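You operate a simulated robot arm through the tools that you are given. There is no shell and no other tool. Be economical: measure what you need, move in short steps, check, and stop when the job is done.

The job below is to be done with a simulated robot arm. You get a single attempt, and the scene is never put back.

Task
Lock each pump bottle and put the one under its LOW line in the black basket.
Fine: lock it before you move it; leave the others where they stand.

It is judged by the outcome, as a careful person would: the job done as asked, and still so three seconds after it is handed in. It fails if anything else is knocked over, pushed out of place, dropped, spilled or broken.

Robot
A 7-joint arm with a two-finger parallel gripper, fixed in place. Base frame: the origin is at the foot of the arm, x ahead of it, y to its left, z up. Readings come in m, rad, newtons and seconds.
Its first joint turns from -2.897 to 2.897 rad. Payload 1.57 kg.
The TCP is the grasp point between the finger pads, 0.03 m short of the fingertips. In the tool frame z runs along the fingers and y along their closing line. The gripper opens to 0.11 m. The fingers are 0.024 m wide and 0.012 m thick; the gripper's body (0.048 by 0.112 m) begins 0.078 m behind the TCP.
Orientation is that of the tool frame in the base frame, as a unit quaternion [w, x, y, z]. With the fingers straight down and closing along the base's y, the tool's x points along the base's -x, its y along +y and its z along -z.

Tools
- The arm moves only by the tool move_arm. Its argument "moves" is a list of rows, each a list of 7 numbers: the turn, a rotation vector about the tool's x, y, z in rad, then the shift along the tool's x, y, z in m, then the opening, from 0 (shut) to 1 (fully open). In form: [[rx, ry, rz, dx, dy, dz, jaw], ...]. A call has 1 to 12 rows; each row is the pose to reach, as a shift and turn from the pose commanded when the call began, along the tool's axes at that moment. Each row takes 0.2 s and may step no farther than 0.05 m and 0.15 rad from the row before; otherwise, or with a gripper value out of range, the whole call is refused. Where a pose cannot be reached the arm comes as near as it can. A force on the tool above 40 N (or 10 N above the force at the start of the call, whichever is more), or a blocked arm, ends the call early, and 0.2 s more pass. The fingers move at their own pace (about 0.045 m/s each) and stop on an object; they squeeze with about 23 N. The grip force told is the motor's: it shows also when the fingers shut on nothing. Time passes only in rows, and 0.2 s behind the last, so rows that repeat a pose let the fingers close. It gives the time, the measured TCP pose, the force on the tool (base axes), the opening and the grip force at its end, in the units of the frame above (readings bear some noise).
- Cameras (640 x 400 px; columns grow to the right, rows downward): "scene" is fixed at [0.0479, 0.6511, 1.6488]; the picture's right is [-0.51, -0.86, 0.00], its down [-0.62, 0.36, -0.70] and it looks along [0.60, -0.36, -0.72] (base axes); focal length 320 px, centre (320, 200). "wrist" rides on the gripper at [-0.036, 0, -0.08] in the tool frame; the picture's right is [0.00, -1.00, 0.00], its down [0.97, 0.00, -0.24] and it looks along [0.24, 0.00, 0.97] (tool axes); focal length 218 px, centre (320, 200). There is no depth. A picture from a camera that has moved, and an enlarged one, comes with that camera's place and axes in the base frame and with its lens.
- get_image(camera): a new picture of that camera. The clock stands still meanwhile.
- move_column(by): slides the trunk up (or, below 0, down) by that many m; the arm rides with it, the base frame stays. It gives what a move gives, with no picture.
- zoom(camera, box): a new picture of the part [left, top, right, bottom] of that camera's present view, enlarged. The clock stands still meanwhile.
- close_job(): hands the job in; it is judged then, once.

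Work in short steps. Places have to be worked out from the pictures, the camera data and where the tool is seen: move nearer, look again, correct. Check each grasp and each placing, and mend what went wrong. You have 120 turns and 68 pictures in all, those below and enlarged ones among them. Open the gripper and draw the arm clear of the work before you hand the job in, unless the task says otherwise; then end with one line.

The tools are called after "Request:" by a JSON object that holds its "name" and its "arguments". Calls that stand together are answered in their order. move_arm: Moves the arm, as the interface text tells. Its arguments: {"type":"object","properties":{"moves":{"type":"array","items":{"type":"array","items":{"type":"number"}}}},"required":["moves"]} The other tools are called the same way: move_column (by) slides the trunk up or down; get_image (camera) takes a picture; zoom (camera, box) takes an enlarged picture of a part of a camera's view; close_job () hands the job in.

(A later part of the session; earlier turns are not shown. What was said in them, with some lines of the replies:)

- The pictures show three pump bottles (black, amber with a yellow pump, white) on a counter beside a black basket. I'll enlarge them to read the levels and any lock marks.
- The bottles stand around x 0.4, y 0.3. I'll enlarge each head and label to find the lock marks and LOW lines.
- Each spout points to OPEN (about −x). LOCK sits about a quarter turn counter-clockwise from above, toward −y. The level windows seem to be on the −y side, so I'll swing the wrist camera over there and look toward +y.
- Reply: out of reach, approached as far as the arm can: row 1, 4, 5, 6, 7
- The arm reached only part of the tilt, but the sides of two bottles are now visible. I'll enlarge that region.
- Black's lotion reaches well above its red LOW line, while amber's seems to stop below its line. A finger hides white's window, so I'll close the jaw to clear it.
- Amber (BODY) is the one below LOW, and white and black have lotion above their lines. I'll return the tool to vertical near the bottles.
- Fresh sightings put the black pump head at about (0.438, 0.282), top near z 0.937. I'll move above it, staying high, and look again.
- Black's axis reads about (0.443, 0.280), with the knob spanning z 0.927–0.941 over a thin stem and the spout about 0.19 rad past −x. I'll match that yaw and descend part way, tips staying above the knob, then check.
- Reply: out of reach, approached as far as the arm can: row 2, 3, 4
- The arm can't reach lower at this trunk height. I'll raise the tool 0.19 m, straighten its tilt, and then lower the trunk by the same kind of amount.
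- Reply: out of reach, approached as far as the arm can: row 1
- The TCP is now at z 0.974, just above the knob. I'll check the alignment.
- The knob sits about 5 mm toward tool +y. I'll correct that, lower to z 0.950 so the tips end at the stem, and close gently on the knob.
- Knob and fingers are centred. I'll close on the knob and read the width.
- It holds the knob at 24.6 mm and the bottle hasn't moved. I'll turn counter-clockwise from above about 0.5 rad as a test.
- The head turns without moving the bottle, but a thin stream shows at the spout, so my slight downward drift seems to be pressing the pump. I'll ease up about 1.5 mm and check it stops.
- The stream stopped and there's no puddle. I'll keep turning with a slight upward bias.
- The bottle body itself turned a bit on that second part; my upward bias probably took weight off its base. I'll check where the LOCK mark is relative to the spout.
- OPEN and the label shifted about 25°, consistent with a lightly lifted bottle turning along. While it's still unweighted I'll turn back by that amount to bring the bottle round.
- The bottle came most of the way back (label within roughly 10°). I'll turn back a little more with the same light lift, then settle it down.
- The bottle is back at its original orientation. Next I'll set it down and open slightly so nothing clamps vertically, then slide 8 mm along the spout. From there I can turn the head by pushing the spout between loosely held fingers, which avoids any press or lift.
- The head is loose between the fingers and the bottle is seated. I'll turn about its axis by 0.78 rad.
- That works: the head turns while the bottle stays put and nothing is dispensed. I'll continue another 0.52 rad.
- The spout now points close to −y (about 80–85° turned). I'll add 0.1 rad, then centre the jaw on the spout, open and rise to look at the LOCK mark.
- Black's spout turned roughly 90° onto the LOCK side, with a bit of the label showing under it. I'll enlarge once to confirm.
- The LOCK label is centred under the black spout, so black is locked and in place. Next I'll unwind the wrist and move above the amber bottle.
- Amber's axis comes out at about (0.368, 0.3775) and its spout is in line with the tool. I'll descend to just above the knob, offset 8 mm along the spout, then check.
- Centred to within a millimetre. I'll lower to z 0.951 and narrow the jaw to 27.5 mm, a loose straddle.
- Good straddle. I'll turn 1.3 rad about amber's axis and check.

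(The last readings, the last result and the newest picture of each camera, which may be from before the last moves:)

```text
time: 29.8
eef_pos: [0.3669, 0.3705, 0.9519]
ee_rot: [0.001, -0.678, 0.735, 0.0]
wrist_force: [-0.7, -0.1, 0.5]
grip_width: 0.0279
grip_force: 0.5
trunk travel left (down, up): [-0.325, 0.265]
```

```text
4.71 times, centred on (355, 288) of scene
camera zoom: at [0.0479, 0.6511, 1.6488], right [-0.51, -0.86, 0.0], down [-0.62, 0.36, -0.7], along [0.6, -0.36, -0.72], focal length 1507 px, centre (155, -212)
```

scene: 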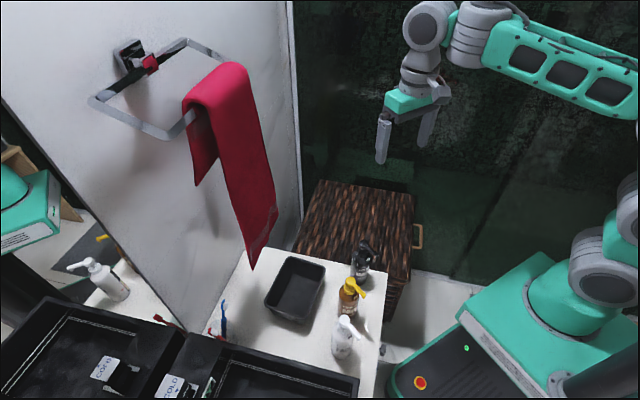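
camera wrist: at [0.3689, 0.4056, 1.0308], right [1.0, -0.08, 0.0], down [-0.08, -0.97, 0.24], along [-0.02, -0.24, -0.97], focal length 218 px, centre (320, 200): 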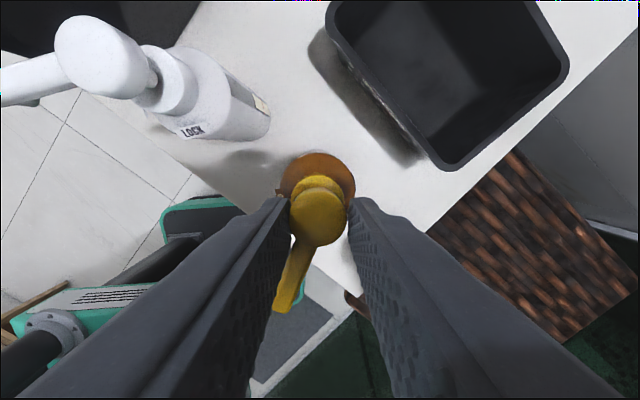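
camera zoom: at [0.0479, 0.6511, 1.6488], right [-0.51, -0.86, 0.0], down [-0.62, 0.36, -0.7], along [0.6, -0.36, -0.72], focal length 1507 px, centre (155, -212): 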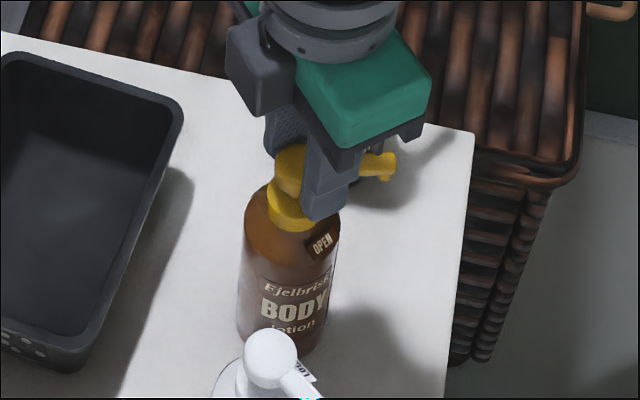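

Turning well, body still. I'll do the remaining 0.6 rad, then centre back slightly, open and rise.

Request:
{"name": "move_arm", "arguments": {"moves": [[0, 0, -0.13, 0, -0.0009, 0, 0.25], [0, 0, -0.26, -0.0002, -0.0018, 0, 0.25], [0, 0, -0.39, -0.0005, -0.0027, 0, 0.25], [0, 0, -0.5, -0.0009, -0.0034, 0, 0.25], [0, 0, -0.6, -0.0012, -0.004, 0, 0.25], [0, 0, -0.5, -0.0009, -0.0034, 0, 0.35], [0, 0, -0.5, -0.0009, -0.0034, 0, 0.4], [0, 0, -0.5, -0.0009, -0.0034, -0.03, 0.5], [0, 0, -0.5, -0.0009, -0.0034, -0.07, 0.5], [0, 0, -0.5, -0.0009, -0.0034, -0.1, 0.5]]}}

Request:
{"name": "zoom", "arguments": {"camera": "wrist", "box": [280, 130, 360, 210]}}

```text
time: 32.0
eef_pos: [0.3689, 0.3694, 1.0506]
ee_rot: [0.0, 0.839, -0.544, 0.0]
wrist_force: [-0.3, 0.5, 1.2]
grip_width: 0.0553
grip_force: 0.2
trunk travel left (down, up): [-0.325, 0.265]
```

```text
5.00 times, centred on (320, 170) of wrist
camera zoom: at [0.3535, 0.4023, 1.1297], right [0.91, 0.41, 0.0], down [0.39, -0.89, 0.24], along [0.1, -0.22, -0.97], focal length 1091 px, centre (320, 350)
```

zoom: 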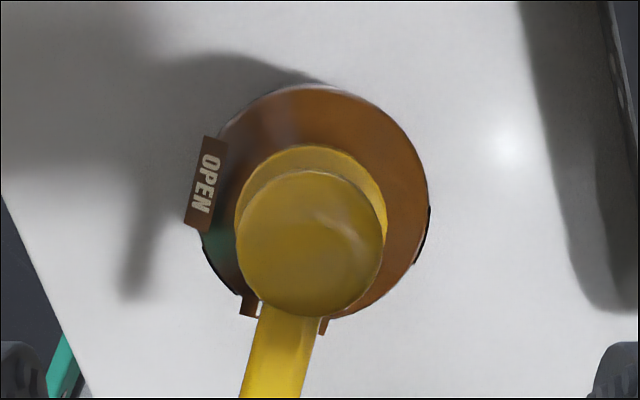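

Amber's LOCK label is centred under its spout, so it's locked. I'll unwind and move above the white bottle.

Request:
{"name": "move_arm", "arguments": {"moves": [[0, 0, 0.15, -0.0087, 0.0035, -0.01, 0.5], [0, 0, 0.3, -0.0173, 0.007, -0.02, 0.5], [0, 0, 0.45, -0.026, 0.0106, -0.02, 0.5], [0, 0, 0.6, -0.0347, 0.014, -0.02, 0.5], [0, 0, 0.75, -0.0433, 0.0177, -0.02, 0.5], [0, 0, 0.9, -0.052, 0.021, -0.02, 0.5], [0, 0, 1.05, -0.061, 0.0248, -0.02, 0.5], [0, 0, 1.2, -0.0693, 0.0284, -0.02, 0.5], [0, 0, 1.35, -0.078, 0.032, -0.02, 0.5], [0, 0, 1.5, -0.0867, 0.0355, -0.02, 0.5], [0, 0, 1.65, -0.0953, 0.039, -0.02, 0.5], [0, 0, 1.8, -0.104, 0.0426, -0.02, 0.5]]}}

Request:
{"name": "get_image", "arguments": {"camera": "wrist"}}

```text
time: 34.6
eef_pos: [0.289, 0.4481, 1.0732]
ee_rot: [0.001, -0.092, 0.996, 0.0]
wrist_force: [0.3, -0.4, 0.4]
grip_width: 0.0551
grip_force: 0.0
trunk travel left (down, up): [-0.325, 0.265]
```

```text
24 pictures are left
camera wrist: at [0.3221, 0.4556, 1.152], right [0.19, -0.98, 0.0], down [-0.95, -0.18, 0.24], along [-0.23, -0.04, -0.97], focal length 218 px, centre (320, 200)
```

wrist: 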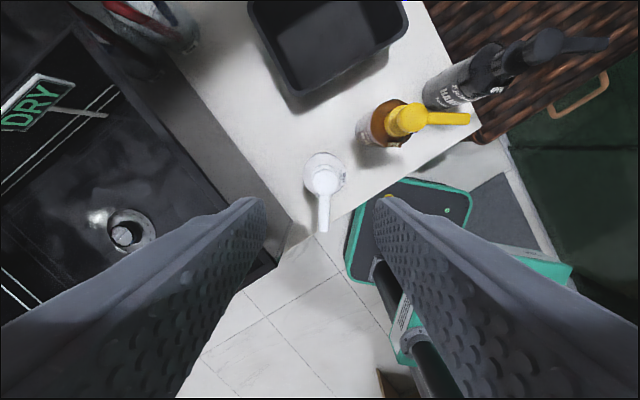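

White's axis is at about (0.292, 0.445), its spout in line with the tool. I'll descend to just above it.

Request:
{"name": "move_arm", "arguments": {"moves": [[0, 0, 0, 0.0046, -0.0034, 0.03, 0.4], [0, 0, 0, 0.0046, -0.0034, 0.06, 0.4], [0, 0, 0, 0.0046, -0.0034, 0.092, 0.4], [0, 0, 0, 0.0046, -0.0034, 0.092, 0.4]]}}

Request:
{"name": "get_image", "arguments": {"camera": "wrist"}}

```text
time: 35.6
eef_pos: [0.2837, 0.4495, 0.9813]
ee_rot: [0.001, -0.095, 0.996, 0.001]
wrist_force: [0.5, -1.1, 0.4]
grip_width: 0.044
grip_force: 0.1
trunk travel left (down, up): [-0.325, 0.265]
```

```text
23 pictures are left
camera wrist: at [0.3183, 0.4547, 1.0605], right [0.19, -0.98, 0.0], down [-0.95, -0.18, 0.24], along [-0.23, -0.04, -0.97], focal length 218 px, centre (320, 200)
```

wrist: 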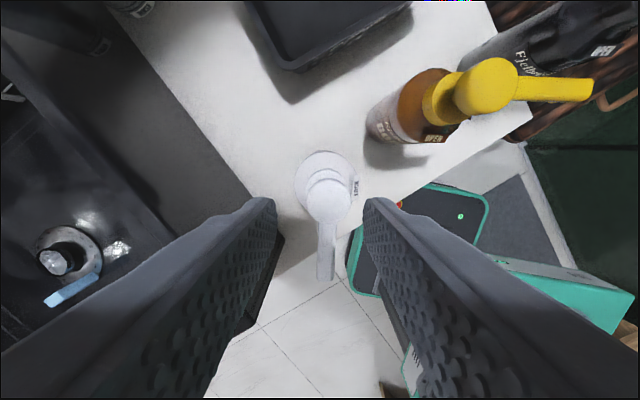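

The knob is about 4 mm toward tool −y. I'll correct, lower and narrow the jaw.

Request:
{"name": "move_arm", "arguments": {"moves": [[0, 0, 0, 0, -0.004, 0, 0.4], [0, 0, 0, 0, -0.004, 0.015, 0.4], [0, 0, 0, 0, -0.004, 0.03, 0.4], [0, 0, 0, 0, -0.004, 0.03, 0.4]]}}

Request:
{"name": "get_image", "arguments": {"camera": "wrist"}}

```text
time: 36.6
eef_pos: [0.2843, 0.4411, 0.9501]
ee_rot: [0.001, -0.095, 0.995, -0.001]
wrist_force: [0.1, 0.2, 0.4]
grip_width: 0.044
grip_force: 0.1
trunk travel left (down, up): [-0.325, 0.265]
```

```text
22 pictures are left
camera wrist: at [0.3196, 0.448, 1.0297], right [0.19, -0.98, 0.0], down [-0.95, -0.18, 0.24], along [-0.23, -0.04, -0.97], focal length 218 px, centre (320, 200)
```

wrist: 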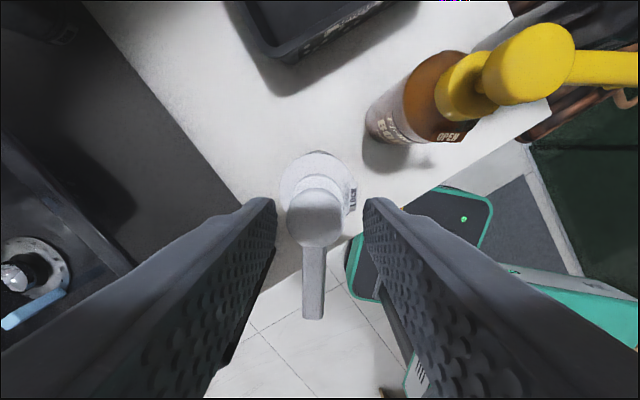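

Slightly overshot: the knob is now 2 mm toward tool +y. I'll correct by 2 mm, then narrow.

Request:
{"name": "move_arm", "arguments": {"moves": [[0, 0, 0, 0, 0.002, 0, 0.4], [0, 0, 0, 0, 0.002, -0.0008, 0.4], [0, 0, 0, 0, 0.002, -0.0008, 0.35], [0, 0, 0, 0, 0.002, -0.0008, 0.3], [0, 0, 0, 0, 0.002, -0.0008, 0.3]]}}

Request:
{"name": "get_image", "arguments": {"camera": "wrist"}}

```text
time: 37.8
eef_pos: [0.2833, 0.4433, 0.951]
ee_rot: [0.001, -0.095, 0.995, 0.001]
wrist_force: [0.2, 0.5, -0.3]
grip_width: 0.0327
grip_force: 0.1
trunk travel left (down, up): [-0.325, 0.265]
```

```text
21 pictures are left
camera wrist: at [0.3192, 0.4497, 1.0296], right [0.19, -0.98, 0.0], down [-0.95, -0.18, 0.24], along [-0.23, -0.04, -0.97], focal length 218 px, centre (320, 200)
```

wrist: 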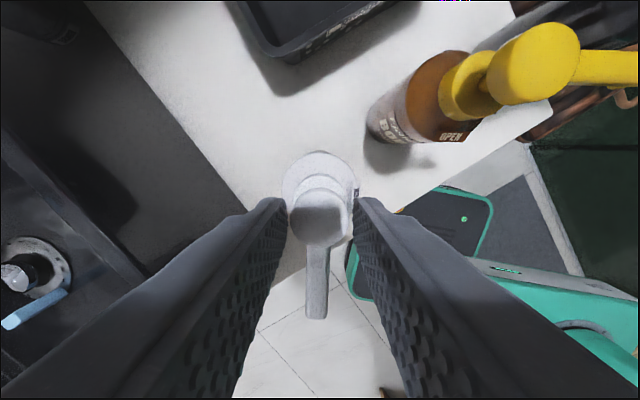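

Centred. I'll narrow to 27.5 mm and turn 1.3 rad about its axis, as with amber.

Request:
{"name": "move_arm", "arguments": {"moves": [[0, 0, 0, 0, 0, 0, 0.25], [0, 0, -0.13, 0, -0.0009, 0, 0.25], [0, 0, -0.26, -0.0002, -0.0018, 0, 0.25], [0, 0, -0.39, -0.0005, -0.0027, 0, 0.25], [0, 0, -0.52, -0.0009, -0.0035, 0, 0.25], [0, 0, -0.65, -0.0014, -0.0042, 0, 0.25], [0, 0, -0.78, -0.002, -0.0049, 0, 0.25], [0, 0, -0.91, -0.0027, -0.0055, 0, 0.25], [0, 0, -1.04, -0.0035, -0.006, 0, 0.25], [0, 0, -1.17, -0.0043, -0.0064, 0, 0.25], [0, 0, -1.3, -0.0051, -0.0067, 0, 0.25]]}}

Request:
{"name": "get_image", "arguments": {"camera": "wrist"}}

Request:
{"name": "zoom", "arguments": {"camera": "scene", "box": [310, 270, 390, 370]}}

```text
time: 40.2
eef_pos: [0.2923, 0.4389, 0.9506]
ee_rot: [0.0, -0.679, 0.734, -0.001]
wrist_force: [-1.5, -0.1, 0.7]
grip_width: 0.0278
grip_force: 0.3
trunk travel left (down, up): [-0.325, 0.265]
```

```text
20 pictures are left
camera wrist: at [0.2945, 0.4731, 1.0304], right [1.0, -0.08, 0.0], down [-0.08, -0.97, 0.24], along [-0.02, -0.24, -0.97], focal length 218 px, centre (320, 200)
```

wrist: 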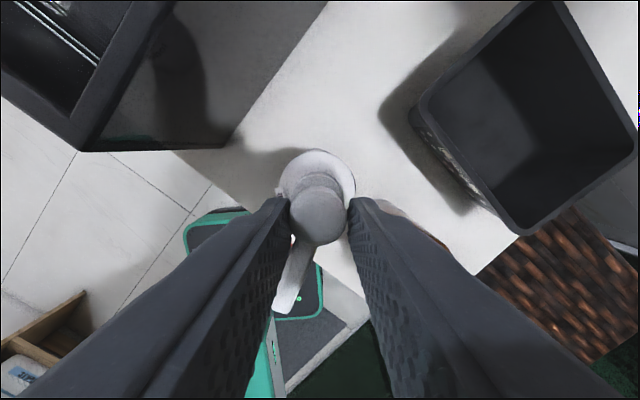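

```text
4.00 times, centred on (350, 320) of scene
camera zoom: at [0.0479, 0.6511, 1.6488], right [-0.51, -0.86, 0.0], down [-0.62, 0.36, -0.7], along [0.6, -0.36, -0.72], focal length 1281 px, centre (200, -280)
```

zoom: 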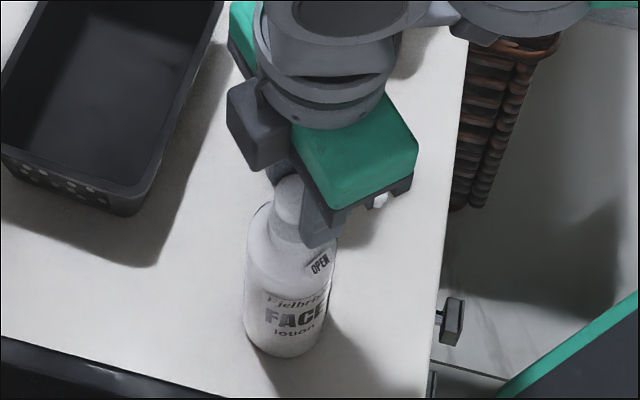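

Turning well and the body is still. I'll finish the last 0.6 rad, open and rise.

Request:
{"name": "move_arm", "arguments": {"moves": [[0, 0, -0.13, 0, -0.0009, 0, 0.25], [0, 0, -0.26, -0.0002, -0.0018, 0, 0.25], [0, 0, -0.39, -0.0005, -0.0027, 0, 0.25], [0, 0, -0.5, -0.0009, -0.0034, 0, 0.25], [0, 0, -0.6, -0.0012, -0.004, 0, 0.25], [0, 0, -0.5, -0.0009, -0.0034, 0, 0.35], [0, 0, -0.5, -0.0009, -0.0034, 0, 0.4], [0, 0, -0.5, -0.0009, -0.0034, -0.03, 0.5], [0, 0, -0.5, -0.0009, -0.0034, -0.07, 0.5], [0, 0, -0.5, -0.0009, -0.0034, -0.1, 0.5]]}}

Request:
{"name": "zoom", "arguments": {"camera": "wrist", "box": [280, 130, 360, 210]}}

```text
time: 42.4
eef_pos: [0.2941, 0.4375, 1.0496]
ee_rot: [0.0, 0.839, -0.545, 0.001]
wrist_force: [-0.6, -0.2, -0.3]
grip_width: 0.0551
grip_force: 0.0
trunk travel left (down, up): [-0.325, 0.265]
```

```text
5.00 times, centred on (320, 170) of wrist
camera zoom: at [0.2794, 0.4699, 1.1284], right [0.91, 0.41, 0.0], down [0.39, -0.89, 0.24], along [0.1, -0.22, -0.97], focal length 1091 px, centre (320, 350)
```

zoom: 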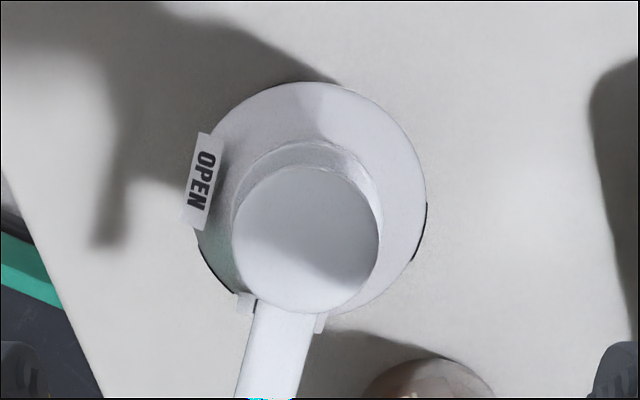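

All three LOCK labels now sit under their spouts. Next is picking up amber: I'll go above it with the jaw closing across the row (about 43°), clear of both neighbours.

Request:
{"name": "move_arm", "arguments": {"moves": [[0, 0, -0.11, 0.028, -0.0142, -0.01, 0.7], [0, 0, -0.22, 0.056, -0.0285, -0.02, 0.7], [0, 0, -0.33, 0.0845, -0.0427, -0.02, 0.7], [0, 0, -0.33, 0.0845, -0.0427, -0.02, 0.7]]}}

Request:
{"name": "get_image", "arguments": {"camera": "wrist"}}

```text
time: 43.4
eef_pos: [0.3666, 0.3767, 1.0695]
ee_rot: [0.0, 0.917, -0.398, 0.0]
wrist_force: [1.6, -0.4, 0.2]
grip_width: 0.077
grip_force: 0.1
trunk travel left (down, up): [-0.325, 0.265]
```

```text
17 pictures are left
camera wrist: at [0.342, 0.4026, 1.1488], right [0.73, 0.68, 0.0], down [0.66, -0.71, 0.24], along [0.17, -0.18, -0.97], focal length 218 px, centre (320, 200)
```

wrist: 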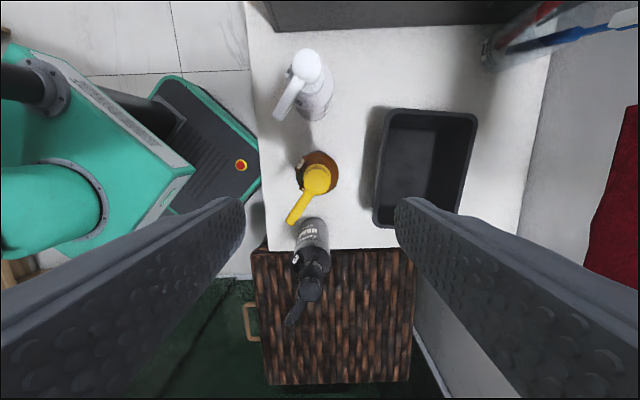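

The arm reaches this pose and amber is between the fingers, with both neighbours and the basket rim clear. I'll descend to z 0.96 and recheck centring.

Request:
{"name": "move_arm", "arguments": {"moves": [[0, 0, 0, 0, 0, 0.035, 0.7], [0, 0, 0, 0, 0, 0.07, 0.7], [0, 0, 0, 0, 0, 0.11, 0.7], [0, 0, 0, 0, 0, 0.11, 0.7]]}}

Request:
{"name": "get_image", "arguments": {"camera": "wrist"}}

```text
time: 44.4
eef_pos: [0.3672, 0.3752, 0.9576]
ee_rot: [-0.001, 0.917, -0.4, 0.0]
wrist_force: [-0.6, -0.5, 0.5]
grip_width: 0.077
grip_force: 0.1
trunk travel left (down, up): [-0.325, 0.265]
```

```text
16 pictures are left
camera wrist: at [0.3421, 0.4024, 1.0375], right [0.73, 0.68, 0.0], down [0.66, -0.71, 0.24], along [0.16, -0.18, -0.97], focal length 218 px, centre (320, 200)
```

wrist: 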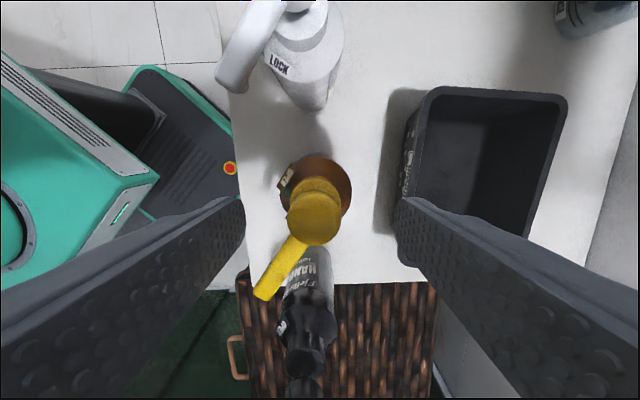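

The bottle is about 3 mm toward tool +y. I'll correct and lower to z 0.873, with the palm about 1 cm above the head, before closing.

Request:
{"name": "move_arm", "arguments": {"moves": [[0, 0, 0, 0, 0.0028, 0.0, 0.7], [0, 0, 0, 0, 0.0028, 0.028, 0.7], [0, 0, 0, 0, 0.0028, 0.056, 0.7], [0, 0, 0, 0, 0.0028, 0.084, 0.7], [0, 0, 0, 0, 0.0028, 0.084, 0.7]]}}

Request:
{"name": "get_image", "arguments": {"camera": "wrist"}}

Request:
{"name": "zoom", "arguments": {"camera": "scene", "box": [300, 230, 400, 370]}}

```text
time: 45.6
eef_pos: [0.3669, 0.3739, 0.8744]
ee_rot: [-0.001, 0.917, -0.4, 0.0]
wrist_force: [-0.6, 0.7, -0.3]
grip_width: 0.0769
grip_force: 0.0
trunk travel left (down, up): [-0.325, 0.265]
```

```text
15 pictures are left
camera wrist: at [0.3408, 0.4008, 0.954], right [0.73, 0.68, 0.0], down [0.66, -0.71, 0.24], along [0.16, -0.18, -0.97], focal length 218 px, centre (320, 200)
```

wrist: 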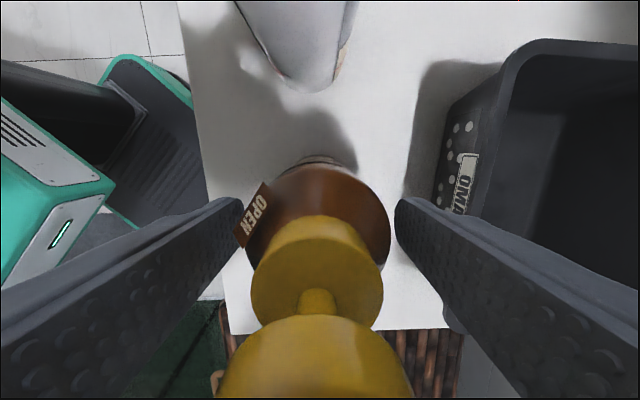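

```text
2.86 times, centred on (350, 300) of scene
camera zoom: at [0.0479, 0.6511, 1.6488], right [-0.51, -0.86, 0.0], down [-0.62, 0.36, -0.7], along [0.6, -0.36, -0.72], focal length 915 px, centre (234, -86)
```

zoom: 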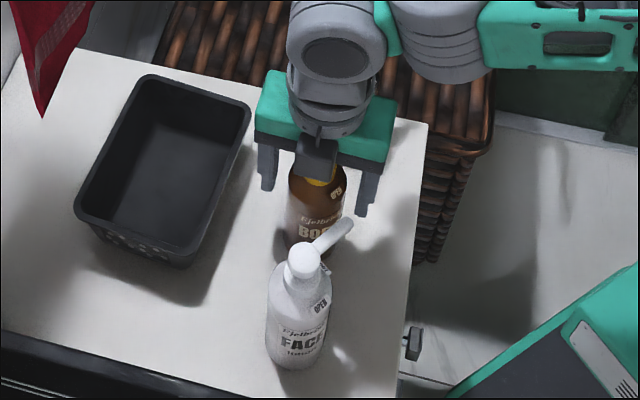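

Amber is centred between the fingers. I'll close on its body.

Request:
{"name": "move_arm", "arguments": {"moves": [[0, 0, 0, 0, 0, 0, 0.6], [0, 0, 0, 0, 0, 0, 0.45], [0, 0, 0, 0, 0, 0, 0.4], [0, 0, 0, 0, 0, 0, 0.4]]}}

```text
time: 46.6
eef_pos: [0.3656, 0.3748, 0.8749]
ee_rot: [-0.001, 0.917, -0.4, 0.001]
wrist_force: [-0.6, -0.9, 0.3]
grip_width: 0.0526
grip_force: 23.0
trunk travel left (down, up): [-0.325, 0.265]
```

It grips the body at 52.6 mm. I'll lift straight up 0.10 m, slowly at first, and check.

Request:
{"name": "move_arm", "arguments": {"moves": [[0, 0, 0, 0, 0, -0.01, 0.4], [0, 0, 0, 0, 0, -0.03, 0.4], [0, 0, 0, 0, 0, -0.06, 0.4], [0, 0, 0, 0, 0, -0.09, 0.4], [0, 0, 0, 0, 0, -0.12, 0.4]]}}

Request:
{"name": "zoom", "arguments": {"camera": "scene", "box": [260, 200, 420, 370]}}

```text
time: 47.8
eef_pos: [0.3657, 0.377, 0.9956]
ee_rot: [-0.001, 0.917, -0.399, 0.0]
wrist_force: [0.1, -0.5, -5.4]
grip_width: 0.0529
grip_force: 22.8
trunk travel left (down, up): [-0.325, 0.265]
```

```text
2.35 times, centred on (340, 285) of scene
camera zoom: at [0.0479, 0.6511, 1.6488], right [-0.51, -0.86, 0.0], down [-0.62, 0.36, -0.7], along [0.6, -0.36, -0.72], focal length 754 px, centre (273, 0)
```

zoom: 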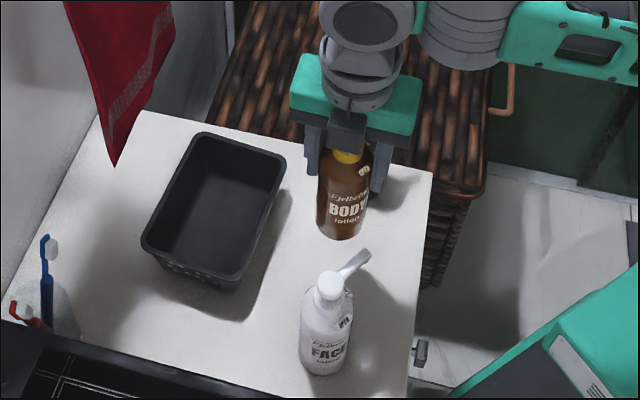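

The bottle is lifted cleanly and hangs upright (5.4 N). The basket centre works out to about (0.48, 0.468), so I'll carry amber over it at this height.

Request:
{"name": "move_arm", "arguments": {"moves": [[0, 0, 0, 0.002, -0.025, -0.01, 0.4], [0, 0, 0, 0.0045, -0.055, -0.02, 0.4], [0, 0, 0, 0.007, -0.086, -0.02, 0.4], [0, 0, 0, 0.0095, -0.117, -0.02, 0.4], [0, 0, 0, 0.0118, -0.146, -0.02, 0.4], [0, 0, 0, 0.0118, -0.146, -0.02, 0.4]]}}

Request:
{"name": "get_image", "arguments": {"camera": "wrist"}}

Request:
{"name": "zoom", "arguments": {"camera": "scene", "box": [240, 170, 400, 360]}}

```text
time: 49.2
eef_pos: [0.4597, 0.4471, 1.0116]
ee_rot: [-0.001, 0.916, -0.4, 0.001]
wrist_force: [-0.6, 0.2, -3.6]
grip_width: 0.0527
grip_force: 23.6
out of reach, approached as far as the arm can: row 4, 5, 6
trunk travel left (down, up): [-0.325, 0.265]
```

```text
12 pictures are left
camera wrist: at [0.4362, 0.4731, 1.0917], right [0.73, 0.68, 0.0], down [0.66, -0.71, 0.24], along [0.17, -0.17, -0.97], focal length 218 px, centre (320, 200)
```

wrist: 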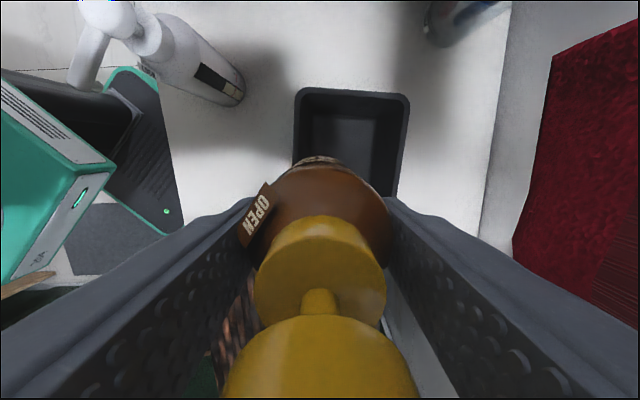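

```text
2.11 times, centred on (320, 265) of scene
camera zoom: at [0.0479, 0.6511, 1.6488], right [-0.51, -0.86, 0.0], down [-0.62, 0.36, -0.7], along [0.6, -0.36, -0.72], focal length 674 px, centre (320, 63)
```

zoom: 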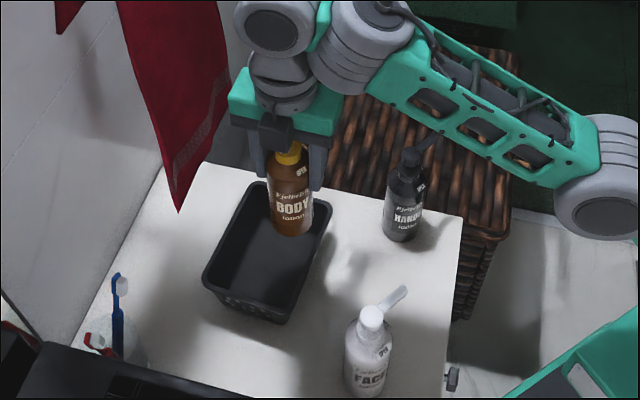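

The arm is at its reach limit, and the basket centre is about 39 mm further out. Raising the arm extends its reach, so I'll lift 0.15 m while moving out, and then come down with the trunk.

Request:
{"name": "move_arm", "arguments": {"moves": [[0, 0, 0, 0, 0, -0.04, 0.4], [0, 0, 0, 0, 0, -0.08, 0.4], [0, 0, 0, 0, 0, -0.12, 0.4], [0, 0, 0, -0.0015, -0.011, -0.15, 0.4], [0, 0, 0, -0.003, -0.022, -0.15, 0.4], [0, 0, 0, -0.0047, -0.033, -0.15, 0.4], [0, 0, 0, -0.0047, -0.033, -0.15, 0.4]]}}

```text
time: 50.8
eef_pos: [0.4253, 0.4145, 1.082]
ee_rot: [0.0, 0.917, -0.399, 0.001]
wrist_force: [-0.5, 0.2, -3.8]
grip_width: 0.0532
grip_force: 23.3
out of reach, approached as far as the arm can: row 1, 2, 3, 4, 5, 6, 7
trunk travel left (down, up): [-0.325, 0.265]
```

Raising shortens the reach instead. I'll raise the trunk 0.1 m, then lower the arm while moving outward, which keeps the bottle at a safe height above the rim.

Request:
{"name": "move_column", "arguments": {"by": 0.1}}

Request:
{"name": "move_arm", "arguments": {"moves": [[0, 0, 0, 0, 0, 0.04, 0.4], [0, 0, 0, 0, 0, 0.08, 0.4], [0, 0, 0, 0, 0, 0.12, 0.4], [0, 0, 0, 0, 0, 0.16, 0.4], [0, 0, 0, -0.0016, -0.027, 0.165, 0.4], [0, 0, 0, -0.0032, -0.054, 0.165, 0.4], [0, 0, 0, -0.0048, -0.0805, 0.165, 0.4], [0, 0, 0, -0.0048, -0.0805, 0.165, 0.4]]}}

Request:
{"name": "get_image", "arguments": {"camera": "wrist"}}

```text
time: 52.1
eef_pos: [0.4254, 0.415, 1.1821]
ee_rot: [-0.001, 0.917, -0.399, 0.001]
wrist_force: [-0.2, 0.2, -3.8]
grip_width: 0.0526
grip_force: 22.6
trunk travel left (down, up): [-0.425, 0.165]
```

```text
time: 53.9
eef_pos: [0.4801, 0.4736, 1.0155]
ee_rot: [0.0, 0.917, -0.399, 0.0]
wrist_force: [0.1, 0.0, -4.7]
grip_width: 0.0528
grip_force: 22.9
trunk travel left (down, up): [-0.425, 0.165]
```

```text
10 pictures are left
camera wrist: at [0.4547, 0.4996, 1.0948], right [0.73, 0.68, 0.0], down [0.66, -0.71, 0.24], along [0.16, -0.18, -0.97], focal length 218 px, centre (320, 200)
```

wrist: 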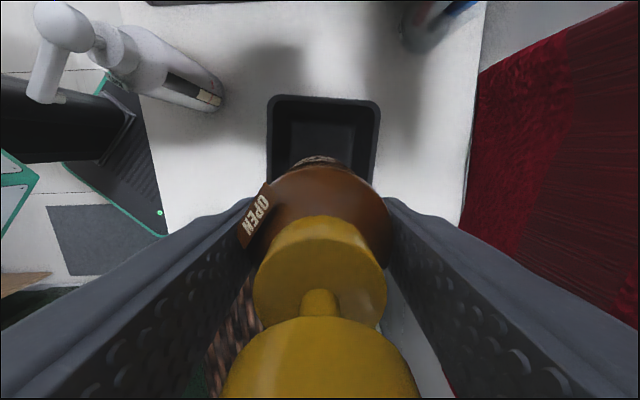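

Reached, with the bottle within 5 mm of the basket's centre. I'll check the towel clearance from the scene camera before lowering.

Request:
{"name": "zoom", "arguments": {"camera": "scene", "box": [180, 120, 400, 340]}}

```text
1.82 times, centred on (290, 230) of scene
camera zoom: at [0.0479, 0.6511, 1.6488], right [-0.51, -0.86, 0.0], down [-0.62, 0.36, -0.7], along [0.6, -0.36, -0.72], focal length 582 px, centre (374, 146)
```

zoom: 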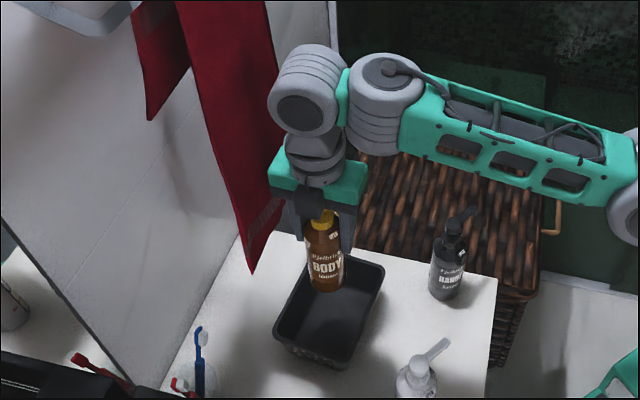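

The towel hangs well beyond the gripper (about 0.19 m from the TCP). I'll lower with the trunk to just above the basket floor.

Request:
{"name": "move_column", "arguments": {"by": -0.125}}

Request:
{"name": "zoom", "arguments": {"camera": "scene", "box": [250, 210, 370, 340]}}

```text
time: 55.4
eef_pos: [0.4798, 0.4728, 0.8903]
ee_rot: [-0.001, 0.917, -0.399, 0.001]
wrist_force: [-0.7, 0.7, -4.3]
grip_width: 0.0527
grip_force: 22.6
trunk travel left (down, up): [-0.3, 0.29]
```

```text
3.08 times, centred on (310, 275) of scene
camera zoom: at [0.0479, 0.6511, 1.6488], right [-0.51, -0.86, 0.0], down [-0.62, 0.36, -0.7], along [0.6, -0.36, -0.72], focal length 986 px, centre (351, -31)
```

zoom: 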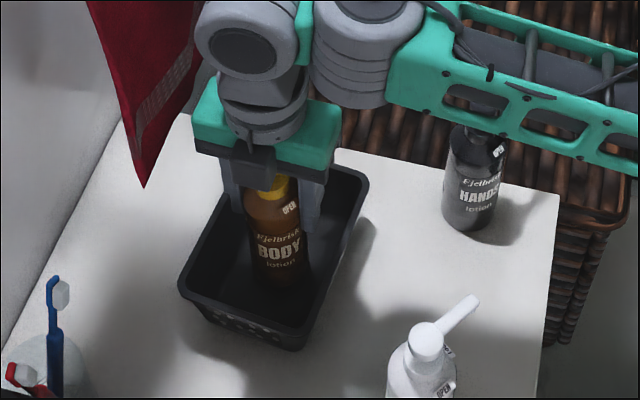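

The bottle is inside the basket, just above the floor, and black looks undisturbed. I'll lower in small arm steps and watch the force.

Request:
{"name": "move_arm", "arguments": {"moves": [[0, 0, 0, 0, 0, 0.003, 0.4], [0, 0, 0, 0, 0, 0.006, 0.4], [0, 0, 0, 0, 0, 0.008, 0.4], [0, 0, 0, 0, 0, 0.008, 0.4]]}}

```text
time: 56.4
eef_pos: [0.4783, 0.4734, 0.883]
ee_rot: [-0.002, 0.917, -0.399, 0.0]
wrist_force: [0.0, 0.9, -4.3]
grip_width: 0.0528
grip_force: 23.3
trunk travel left (down, up): [-0.3, 0.29]
```

Still carrying the full weight, so I'll go lower in 2 mm steps.

Request:
{"name": "move_arm", "arguments": {"moves": [[0, 0, 0, 0, 0, 0.002, 0.4], [0, 0, 0, 0, 0, 0.004, 0.4], [0, 0, 0, 0, 0, 0.004, 0.4]]}}

```text
time: 57.2
eef_pos: [0.4789, 0.4739, 0.8781]
ee_rot: [-0.001, 0.917, -0.399, 0.0]
wrist_force: [0.0, -0.3, -3.5]
grip_width: 0.0528
grip_force: 23.1
trunk travel left (down, up): [-0.3, 0.29]
```

The weight is starting to come off. I'll lower another 2 mm.

Request:
{"name": "move_arm", "arguments": {"moves": [[0, 0, 0, 0, 0, 0.001, 0.4], [0, 0, 0, 0, 0, 0.002, 0.4], [0, 0, 0, 0, 0, 0.002, 0.4]]}}

```text
time: 58.0
eef_pos: [0.4802, 0.4736, 0.8777]
ee_rot: [-0.002, 0.917, -0.4, 0.0]
wrist_force: [-3.4, 1.4, 6.4]
grip_width: 0.0526
grip_force: 22.5
trunk travel left (down, up): [-0.3, 0.29]
```

It's in contact with the floor (force now upward). I'll ease back 1 mm, open a little and let the bottle stand.

Request:
{"name": "move_arm", "arguments": {"moves": [[0, 0, 0, 0, 0, -0.001, 0.4], [0, 0, 0, 0, 0, -0.001, 0.5], [0, 0, 0, 0, 0, -0.001, 0.58], [0, 0, 0, 0, 0, -0.001, 0.64], [0, 0, 0, 0, 0, -0.001, 0.66], [0, 0, 0, 0, 0, -0.001, 0.66]]}}

Request:
{"name": "get_image", "arguments": {"camera": "wrist"}}

Request:
{"name": "zoom", "arguments": {"camera": "scene", "box": [250, 210, 370, 340]}}

```text
time: 59.4
eef_pos: [0.4796, 0.4719, 0.8777]
ee_rot: [-0.001, 0.917, -0.4, 0.0]
wrist_force: [-0.1, 0.1, 0.3]
grip_width: 0.0727
grip_force: 0.0
trunk travel left (down, up): [-0.3, 0.29]
```

```text
7 pictures are left
camera wrist: at [0.455, 0.4985, 0.9573], right [0.73, 0.68, 0.0], down [0.66, -0.71, 0.24], along [0.17, -0.18, -0.97], focal length 218 px, centre (320, 200)
```

wrist: 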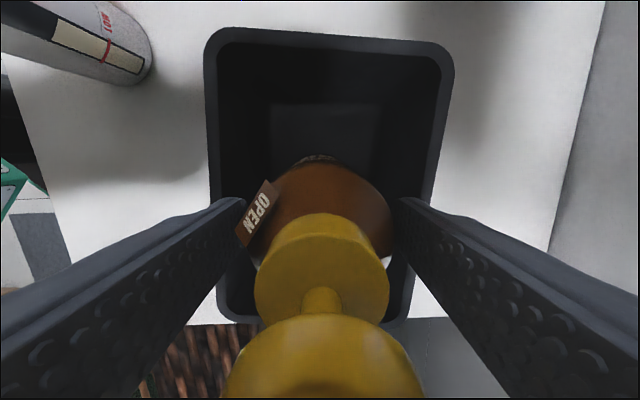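

```text
3.08 times, centred on (310, 275) of scene
camera zoom: at [0.0479, 0.6511, 1.6488], right [-0.51, -0.86, 0.0], down [-0.62, 0.36, -0.7], along [0.6, -0.36, -0.72], focal length 986 px, centre (351, -31)
```

zoom: 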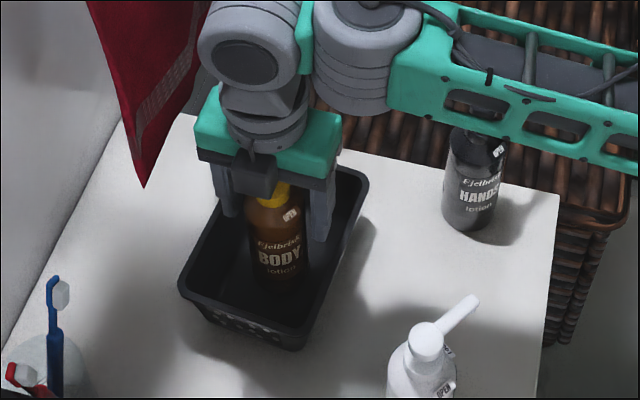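

Amber stands upright on its own in the basket. White's window shows lotion above LOW, so it was the right one to leave. I'll withdraw straight up with the trunk.

Request:
{"name": "move_column", "arguments": {"by": 0.2}}

Request:
{"name": "get_image", "arguments": {"camera": "scene"}}

```text
time: 61.6
eef_pos: [0.4813, 0.473, 1.0785]
ee_rot: [-0.001, 0.917, -0.399, 0.001]
wrist_force: [0.1, -0.5, 0.0]
grip_width: 0.0727
grip_force: 0.1
trunk travel left (down, up): [-0.5, 0.09]
```

```text
5 pictures are left
```

scene: 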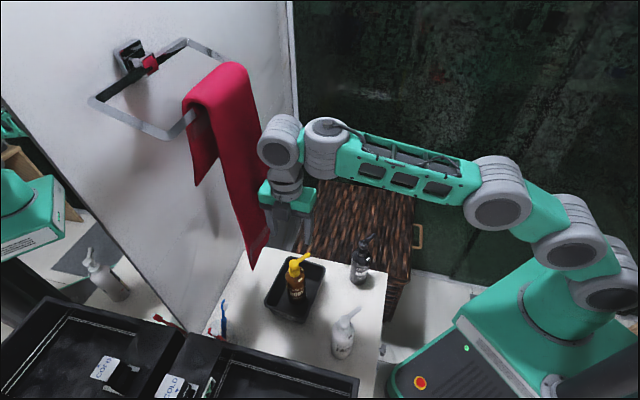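

Clear. I'll draw the arm back toward the base at this height and take a final check.

Request:
{"name": "move_arm", "arguments": {"moves": [[0, 0, 0, 0.0, 0.03, -0.01, 0.7], [0, 0, 0, 0.005, 0.065, -0.025, 0.7], [0, 0, 0, 0.02, 0.1, -0.04, 0.7], [0, 0, 0, 0.045, 0.135, -0.055, 0.7], [0, 0, 0, 0.075, 0.165, -0.07, 0.7], [0, 0, 0, 0.11, 0.19, -0.08, 0.7]]}}

Request:
{"name": "zoom", "arguments": {"camera": "scene", "box": [250, 220, 400, 370]}}

```text
time: 63.0
eef_pos: [0.419, 0.2602, 1.1589]
ee_rot: [-0.001, 0.917, -0.4, 0.0]
wrist_force: [0.5, 0.5, -0.4]
grip_width: 0.0769
grip_force: 0.1
trunk travel left (down, up): [-0.5, 0.09]
```

```text
2.67 times, centred on (325, 295) of scene
camera zoom: at [0.0479, 0.6511, 1.6488], right [-0.51, -0.86, 0.0], down [-0.62, 0.36, -0.7], along [0.6, -0.36, -0.72], focal length 854 px, centre (307, -53)
```

zoom: 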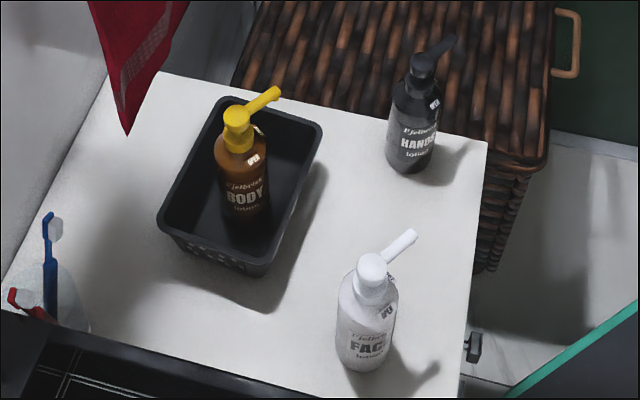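

All three are locked, amber stands upright in the basket, the other two haven't moved, and the arm is clear with the gripper open. I'll hand the job in.

Request:
{"name": "close_job", "arguments": {}}

```text
The job is handed in.
```

All three pumps are locked, and the amber BODY bottle (under its LOW line) is in the black basket with HANDS and FACE left where they stood; while I turned HANDS, its pump gave a brief squirt (no puddle seen) and the bottle twisted slightly before I turned it back.
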